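You operate a simulated robot arm through the tools that you are given. There is no shell and no other tool. Be economical: measure what you need, move in short steps, check, and stop when the job is done.

Carry out the task below with a simulated robot arm. There is one attempt and no reset: what you move stays moved.

TASK
Press the grey scale button two times.

The check looks at the end state, three seconds after you hand in, the way a careful person would. Anything else that was tipped, shoved, dropped, spilled or broken makes it a failure.

THE ROBOT
A 7-joint arm with a two-finger parallel gripper, fixed in place. Base frame: the origin is at the foot of the arm, x ahead of it, y to its left, z up. Units: m, degrees, N and s.
Its first joint turns from -66.0 to 66.0 degrees. Payload 1.57 kg.
Tool frame: the origin (TCP) lies between the finger pads and is the grasp point; the fingertips stand 0.03 m ahead of it; z points along the fingers, y is the line along which they close. Largest opening 0.11 m; finger width 0.024, thickness 0.012; the body of the gripper, 0.048 by 0.112 m, starts 0.078 m behind the TCP.
Orientation is that of the tool frame in the base frame, as a unit quaternion [w, x, y, z]. With the fingers straight down and closing along the base's y, the tool's x points along the base's -x, its y along +y and its z along -z.

THE INTERFACE
- The arm moves only by the tool play_rows. Its argument "deltas" is a list of rows, each a list of 3 entries, a list of its own where there are three numbers: the gripper command, from -1 (shut) to 1 (fully open), values between in proportion, then the shift along the tool's x, y, z in units of 300 mm (1.0 is 300 mm), then the turn, a rotation vector about the tool's x, y, z in units of 60 degrees (1.0 is 60 degrees). In form: [[gripper, [x, y, z], [wx, wy, wz]], ...]. A call has 1 to 10 rows; each row is the pose to reach, as a shift and turn from the pose commanded when the call began, along the tool's axes at that moment. A call with a number of a shift or a turn outside -1 to 1 is refused whole. Rows are played at 5 a second. More than 0.05 m and 8.6 degrees between two rows, or a gripper value outside its range, and nothing of the call is played. Where a pose cannot be reached the arm comes as near as it can. A force on the tool above 40 N (or 10 N above the force at the start of the call, whichever is more), or a blocked arm, ends the call early, and 0.2 s more pass. Each finger travels about 0.108 m/s and halts on what it meets, pressing with about 43 N; the grip force reading is that of the motor and also rises with nothing between the fingers. The clock runs only during rows and for 0.2 s after the last one: add rows that repeat a pose to give the fingers time. The reply holds the time, the measured pose of the TCP, the force on the tool along the base axes, the opening and the grip force, in the units named above and with some noise, and new pictures: "show" is both (left out), scene, wrist or none.
- Cameras (640 x 400 px; columns grow to the right, rows downward): "scene" is fixed at [0.1544, -0.3806, 1.4087]; the picture's right is [0.88, -0.48, 0.00], its down [-0.25, -0.46, -0.85] and it looks along [0.41, 0.75, -0.52] (base axes); focal length 326 px, centre (320, 200). "wrist" rides on the gripper at [-0.036, 0, -0.08] in the tool frame; the picture's right is [0.00, -1.00, 0.00], its down [0.97, 0.00, -0.24] and it looks along [0.24, 0.00, 0.97] (tool axes); focal length 218 px, centre (320, 200).
- point_at(camera, pixels): for up to 12 pixels [column, row] of the newest picture of that camera ("zoom" is the newest enlarged one), the place [x, y, z] in the base frame of the surface seen there, good to about 0.003 m. It takes no simulated time.
- enlarge(camera, box): a new picture of the part [left, top, right, bottom] of that camera's present view, enlarged. It takes no simulated time.
- hand_in(): hands the job in; it is judged then, once.

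Go step by step. Measure first, check grasps and placings, and put right what went wrong. The budget is 60 turns and 120 pictures, counting those below and the enlarged ones. Unless the task says otherwise, let go and move clear before handing in, and close with one line.

The tools are called after "Request:" as a command line: name --argument value ..., lists and objects as JSON in quotes. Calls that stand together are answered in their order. play_rows: Moves the arm, as the interface text tells. Its arguments: {"type":"object","properties":{"deltas":{"type":"array","items":{"type":"array"}},"show":{"type":"string","enum":["both","scene","wrist","none"]}},"required":["deltas"]} The other tools are called the same way: point_at (camera, pixels) gives the place of the surface under pixels of a picture; enlarge (camera, box) takes an enlarged picture of a part of a camera's view; hand_in () hands the job in.

At the start:

```text
time_s: 0.0
position: [0.323, -0.0672, 1.2315]
tool_rot: [0.0, 0.0, 1.0, 0.0]
force: [0.2, -0.2, 0.0]
gripper_width: 0.11
finger_force: 0.1
```

scene: 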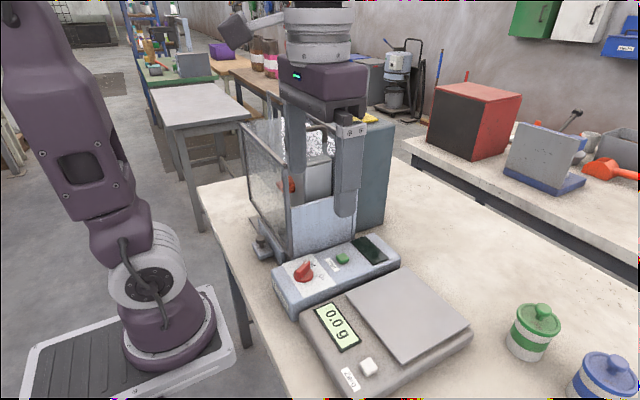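
wrist: 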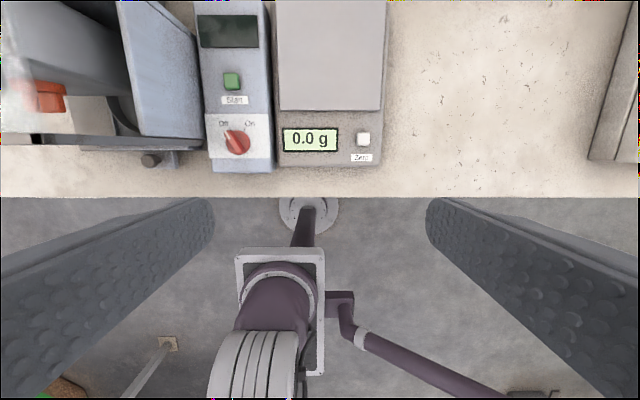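

The scale's light grey "Zero" button appears at scene (367,367) and wrist (363,139). I'll measure it and its surroundings.

Request:
point_at --camera "wrist" --pixels '[[363, 139], [358, 134], [368, 144], [363, 150], [380, 139], [345, 139], [310, 140], [330, 60], [237, 140]]'

Request:
enlarge --camera "scene" --box '[280, 280, 440, 400]'

Request:
enlarge --camera "wrist" --box '[270, 100, 400, 180]'

```text
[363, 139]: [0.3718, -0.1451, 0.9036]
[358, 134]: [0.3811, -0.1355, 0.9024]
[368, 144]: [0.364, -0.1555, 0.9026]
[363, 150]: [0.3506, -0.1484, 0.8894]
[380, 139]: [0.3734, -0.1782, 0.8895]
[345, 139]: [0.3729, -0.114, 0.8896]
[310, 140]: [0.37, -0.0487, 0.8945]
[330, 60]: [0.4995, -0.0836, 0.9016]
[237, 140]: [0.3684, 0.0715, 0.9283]
```

```text
3.33 times, centred on (360, 340) of scene
```

zoom: 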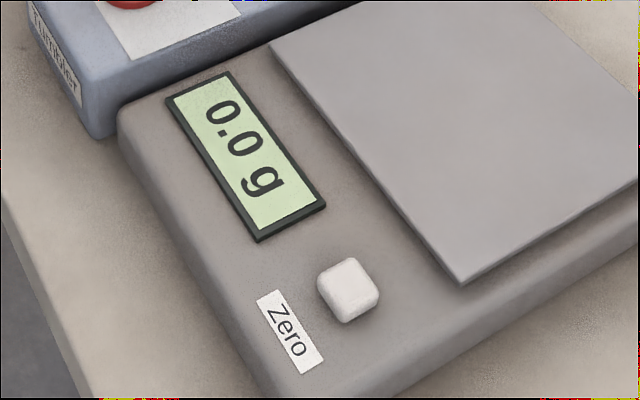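

```text
4.92 times, centred on (335, 140) of wrist
```

zoom: 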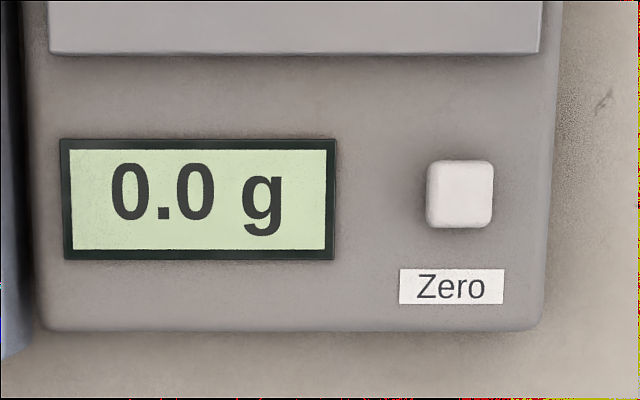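

The wrist camera puts the button top near z=0.903 and the casing near 0.889. That doesn't fit a work surface at 0.903, so I'll cross-check with the scene camera and table points.

Request:
point_at --camera "scene" --pixels '[[367, 366], [365, 364], [370, 368], [390, 370], [375, 385], [410, 310], [335, 326], [480, 370], [520, 250], [303, 270]]'

Request:
point_at --camera "wrist" --pixels '[[450, 140], [450, 50], [363, 137], [363, 141]]'

```text
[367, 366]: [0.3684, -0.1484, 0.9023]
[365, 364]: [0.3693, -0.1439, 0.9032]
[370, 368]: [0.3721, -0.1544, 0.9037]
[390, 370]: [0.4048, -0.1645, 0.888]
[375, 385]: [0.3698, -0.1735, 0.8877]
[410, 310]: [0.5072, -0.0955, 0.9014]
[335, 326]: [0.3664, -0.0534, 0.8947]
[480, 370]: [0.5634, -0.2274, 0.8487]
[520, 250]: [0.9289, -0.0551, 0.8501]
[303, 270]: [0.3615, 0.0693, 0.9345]
```

```text
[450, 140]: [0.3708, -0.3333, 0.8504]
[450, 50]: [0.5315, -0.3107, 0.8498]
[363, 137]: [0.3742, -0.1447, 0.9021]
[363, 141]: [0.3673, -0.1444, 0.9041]
```

Both cameras agree: the button top is at about (0.371, -0.146, 0.903), the casing at 0.888, and the table is really at 0.850. I'll shut the gripper, move above the button, and go part way down.

Request:
play_rows --deltas '[[-1, [-0.053, -0.087, 0], [0, 0, 0]], [-1, [-0.107, -0.175, 0], [0, 0, 0]], [-1, [-0.16, -0.263, 0], [0, 0, 0]], [-1, [-0.16, -0.263, 0.13], [0, 0, 0]], [-1, [-0.16, -0.263, 0.26], [0, 0, 0]], [-1, [-0.16, -0.263, 0.39], [0, 0, 0]], [-1, [-0.16, -0.263, 0.52], [0, 0, 0]], [-1, [-0.16, -0.263, 0.65], [0, 0, 0]], [-1, [-0.16, -0.263, 0.75], [0, 0, 0]], [-1, [-0.16, -0.263, 0.75], [0, 0, 0]]]'

```text
time_s: 2.2
position: [0.3728, -0.1478, 1.0068]
tool_rot: [0.0, -0.002, 1.0, 0.0]
force: [-0.4, -0.1, 0.3]
gripper_width: 0.0001
finger_force: 21.3
```

scene: 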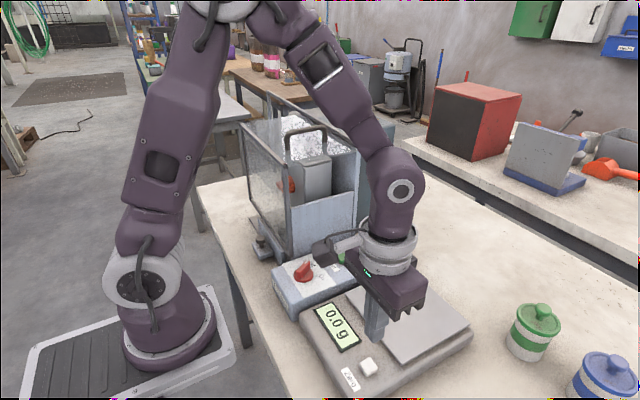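
wrist: 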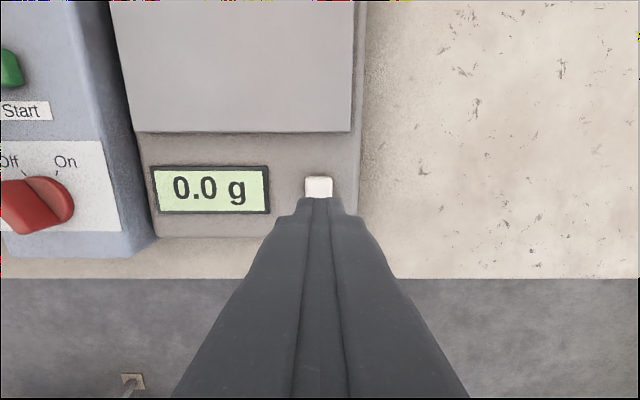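

The shut fingers are right over the button (wrist (318,187)), with tips at about z=0.977. I'll lower to just above the button.

Request:
play_rows --deltas '[[-1, [0.005, -0.005, 0.1], [0, 0, 0]], [-1, [0.005, -0.005, 0.17], [0, 0, 0]], [-1, [0.005, -0.005, 0.22], [0, 0, 0]], [-1, [0.005, -0.005, 0.22], [0, 0, 0]]]'

Request:
enlarge --camera "scene" --box '[300, 300, 440, 400]'

```text
time_s: 3.2
position: [0.3723, -0.1497, 0.9393]
tool_rot: [0.001, 0.0, 1.0, 0.0]
force: [0.1, -0.1, 0.0]
gripper_width: 0.0
finger_force: 21.0
```

scene: 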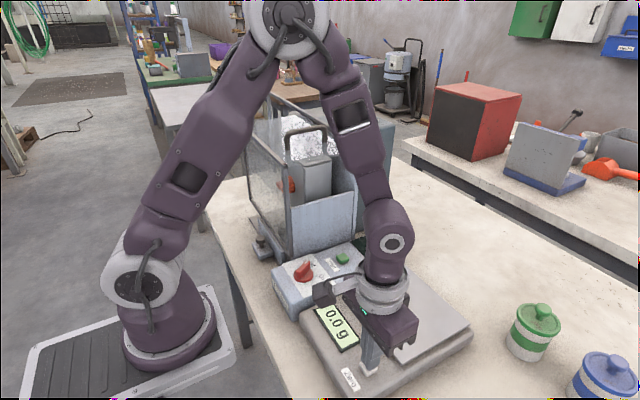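
wrist: 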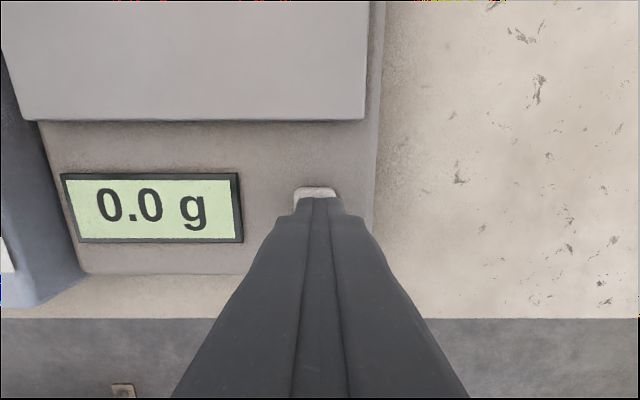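

```text
4.00 times, centred on (370, 350) of scene
```

zoom: 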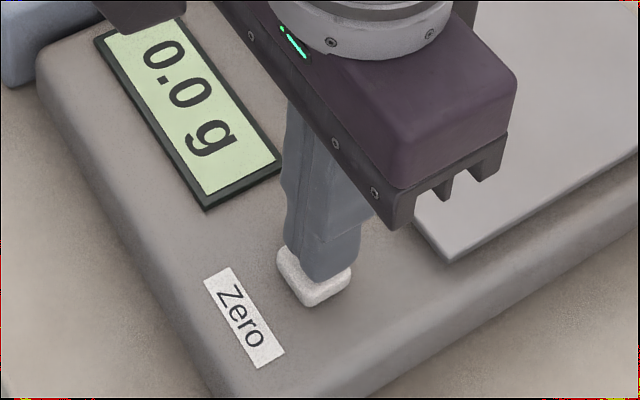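

The tips are about 5 mm above the button top and centred on it (zoom (315,275)). I'll press slowly in small steps.

Request:
play_rows --deltas '[[-1, [0, 0.003, 0.01], [0, 0, 0]], [-1, [0, 0.003, 0.017], [0, 0, 0]], [-1, [0, 0.003, 0.023], [0, 0, 0]], [-1, [0, 0.003, 0.027], [0, 0, 0]], [-1, [0, 0.003, 0.03], [0, 0, 0]]]' --show "none"

Request:
enlarge --camera "scene" --box '[300, 300, 440, 400]'

```text
time_s: 4.4
position: [0.3706, -0.1473, 0.931]
tool_rot: [0.0, 0.0, 1.0, 0.0]
force: [0.2, -1.0, 0.7]
gripper_width: 0.0002
finger_force: 20.6
```

```text
4.00 times, centred on (370, 350) of scene
```

zoom: 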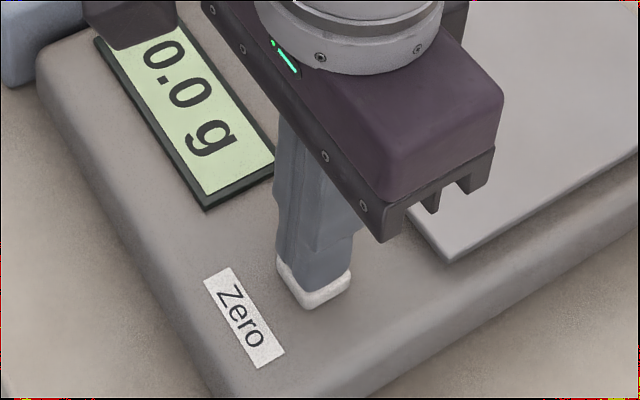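

The tips are at about 0.901 with almost no force, so this is just at contact. I'll push further in roughly 1 mm steps.

Request:
play_rows --deltas '[[-1, [0, 0, 0.0035], [0, 0, 0]], [-1, [0, 0, 0.007], [0, 0, 0]], [-1, [0, 0, 0.0085], [0, 0, 0]], [-1, [0, 0, 0.0085], [0, 0, 0]]]' --show "none"

Request:
enlarge --camera "scene" --box '[300, 300, 440, 400]'

```text
time_s: 5.4
position: [0.3717, -0.1477, 0.9288]
tool_rot: [0.0, -0.001, 1.0, 0.0]
force: [1.0, 2.4, 3.4]
gripper_width: 0.0001
finger_force: 21.7
```

```text
4.00 times, centred on (370, 350) of scene
```

zoom: 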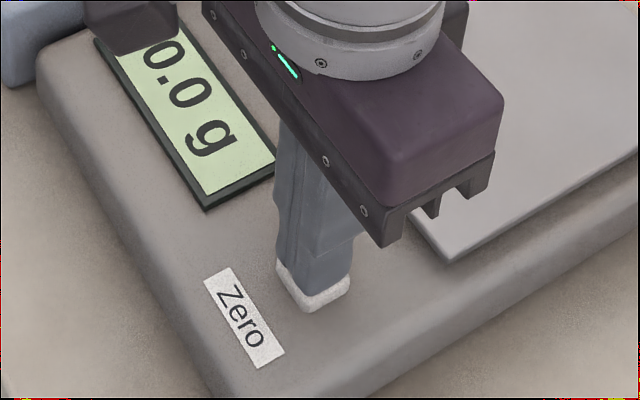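

Force is now about 3.4 N and the button is starting to give. I'll keep pushing without lifting, to find the end of travel.

Request:
play_rows --deltas '[[-1, [0, 0, 0.0035], [0, 0, 0]], [-1, [0, 0, 0.007], [0, 0, 0]], [-1, [0, 0, 0.007], [0, 0, 0]]]' --show "none"

Request:
enlarge --camera "scene" --box '[300, 300, 440, 400]'

```text
time_s: 6.2
position: [0.3705, -0.1477, 0.9271]
tool_rot: [0.0, 0.0, 1.0, 0.0]
force: [3.5, -1.8, 8.6]
gripper_width: 0.0
finger_force: 21.2
```

```text
4.00 times, centred on (370, 350) of scene
```

zoom: 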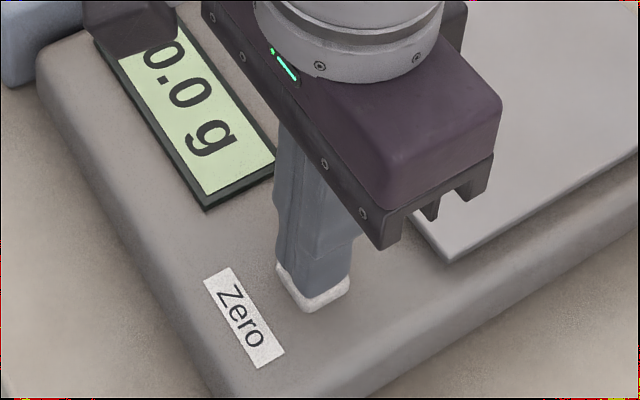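

It's at 8.6 N and still yielding. I'll continue a little further.

Request:
play_rows --deltas '[[-1, [0, 0, 0.0035], [0, 0, 0]], [-1, [0, 0, 0.007], [0, 0, 0]], [-1, [0, 0, 0.01], [0, 0, 0]], [-1, [0, 0, 0.01], [0, 0, 0]]]' --show "none"

Request:
enlarge --camera "scene" --box '[300, 300, 440, 400]'

```text
time_s: 7.2
position: [0.3701, -0.1489, 0.9242]
tool_rot: [0.001, 0.0, 1.0, 0.0]
force: [3.8, -2.5, 23.6]
gripper_width: 0.0003
finger_force: 21.4
```

```text
4.00 times, centred on (370, 350) of scene
```

zoom: 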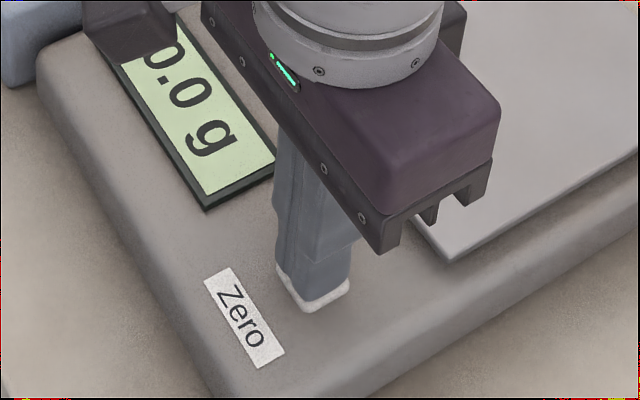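

Force has risen to 23.6 N, so the button is close to bottoming out. I'll push slightly more to be sure the first press registers fully.

Request:
play_rows --deltas '[[-1, [0, 0, 0.003], [0, 0, 0]], [-1, [0, 0, 0.005], [0, 0, 0]], [-1, [0, 0, 0.005], [0, 0, 0]]]' --show "none"

Request:
enlarge --camera "scene" --box '[300, 300, 440, 400]'

```text
time_s: 8.0
position: [0.3717, -0.1474, 0.9237]
tool_rot: [0.001, 0.0, 1.0, -0.001]
force: [0.5, 0.1, 30.5]
gripper_width: 0.0
finger_force: 21.1
```

```text
4.00 times, centred on (370, 350) of scene
```

zoom: 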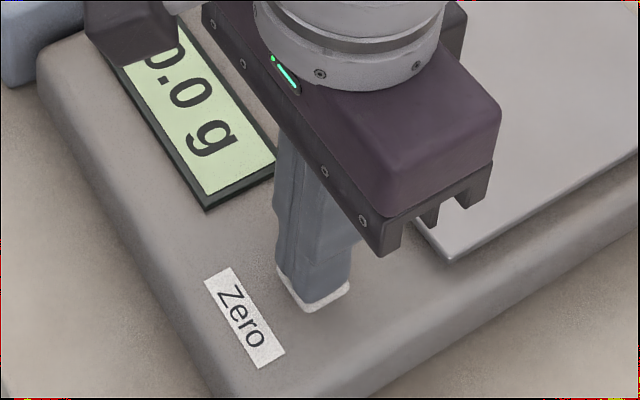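

Force is 30.5 N with only 0.5 mm of further motion, so the button has bottomed out. I'll lift clear to release it and check.

Request:
play_rows --deltas '[[-1, [0, 0, -0.02], [0, 0, 0]], [-1, [0, 0, -0.05], [0, 0, 0]], [-1, [0, 0, -0.08], [0, 0, 0]], [-1, [0, 0, -0.08], [0, 0, 0]], [-1, [0, 0, -0.08], [0, 0, 0]]]' --show "wrist"

Request:
enlarge --camera "scene" --box '[300, 300, 440, 400]'

```text
time_s: 9.2
position: [0.3704, -0.1468, 0.9465]
tool_rot: [0.0, 0.0, 1.0, 0.0]
force: [0.8, -0.6, -0.5]
gripper_width: 0.0
finger_force: 20.8
```

wrist: 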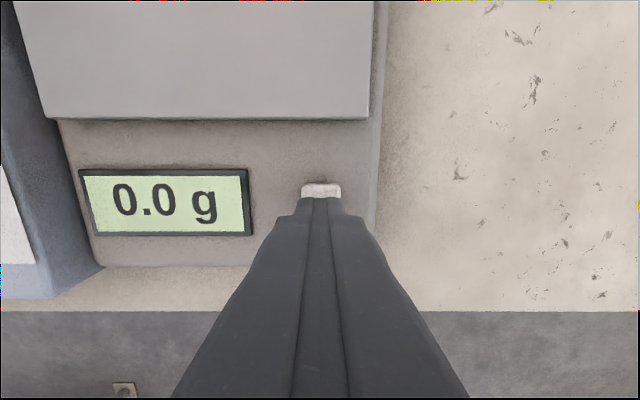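

```text
4.00 times, centred on (370, 350) of scene
```

zoom: 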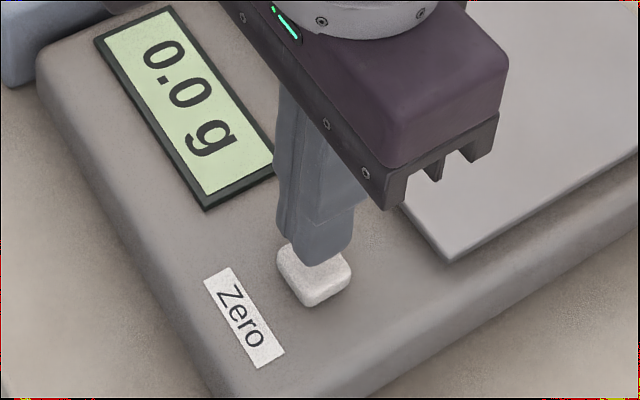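

The button has popped back up (zoom (315,275)) and the tips are clear. Now the second press, to the same depth as the first.

Request:
play_rows --deltas '[[-1, [0, 0, 0.03], [0, 0, 0]], [-1, [0, 0, 0.05], [0, 0, 0]], [-1, [0, 0, 0.06], [0, 0, 0]], [-1, [0, 0, 0.067], [0, 0, 0]], [-1, [0, 0, 0.073], [0, 0, 0]], [-1, [0, 0, 0.077], [0, 0, 0]], [-1, [0, 0, 0.08], [0, 0, 0]], [-1, [0, 0, 0.08], [0, 0, 0]]]' --show "none"

Request:
enlarge --camera "scene" --box '[300, 300, 440, 400]'

```text
time_s: 11.0
position: [0.3708, -0.1462, 0.9231]
tool_rot: [0.001, 0.0, 1.0, 0.0]
force: [0.3, -2.9, 31.2]
gripper_width: 0.0002
finger_force: 21.3
```

```text
4.00 times, centred on (370, 350) of scene
```

zoom: 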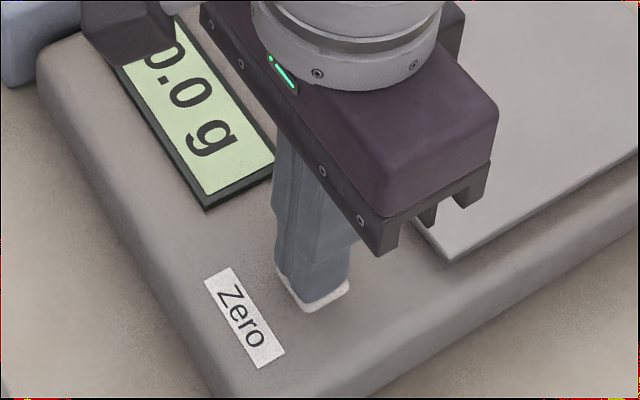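

The second press reached the same depth and force (31.2 N, TCP z=0.923). I'll lift well clear.

Request:
play_rows --deltas '[[-1, [0, 0, -0.03], [0, 0, 0]], [-1, [0, 0, -0.08], [0, 0, 0]], [-1, [0, 0, -0.2], [0, 0, 0]], [-1, [0, 0, -0.35], [0, 0, 0]], [-1, [0, 0, -0.5], [0, 0, 0]], [-1, [0, 0, -0.5], [0, 0, 0]]]'

```text
time_s: 12.4
position: [0.3691, -0.1482, 1.0731]
tool_rot: [0.0, -0.001, 1.0, 0.0]
force: [-1.0, 0.2, -0.5]
gripper_width: 0.0
finger_force: 21.9
```

scene: 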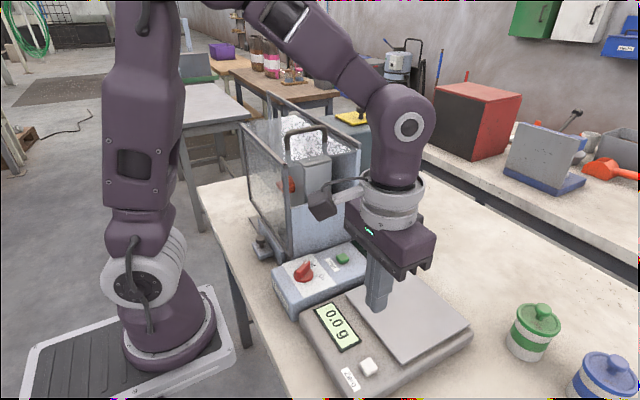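
wrist: 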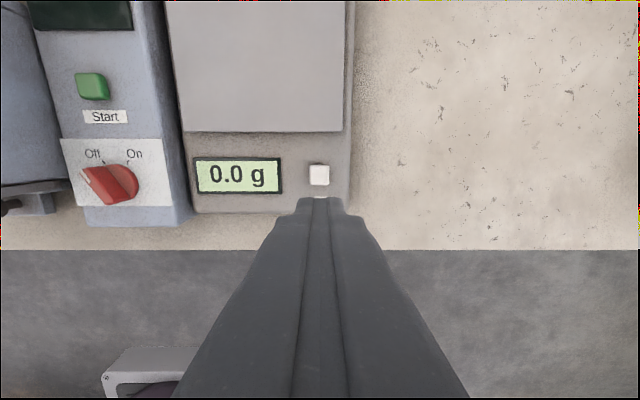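

The button is up again (scene (367,367)), the scale hasn't moved, the other objects look unchanged, and the arm is clear. I'm handing in.

Request:
hand_in

```text
The job is handed in.
```

I pressed the scale's grey Zero button twice, each time to the end of its travel (about 31 N) with a full release in between, and nothing else was touched.
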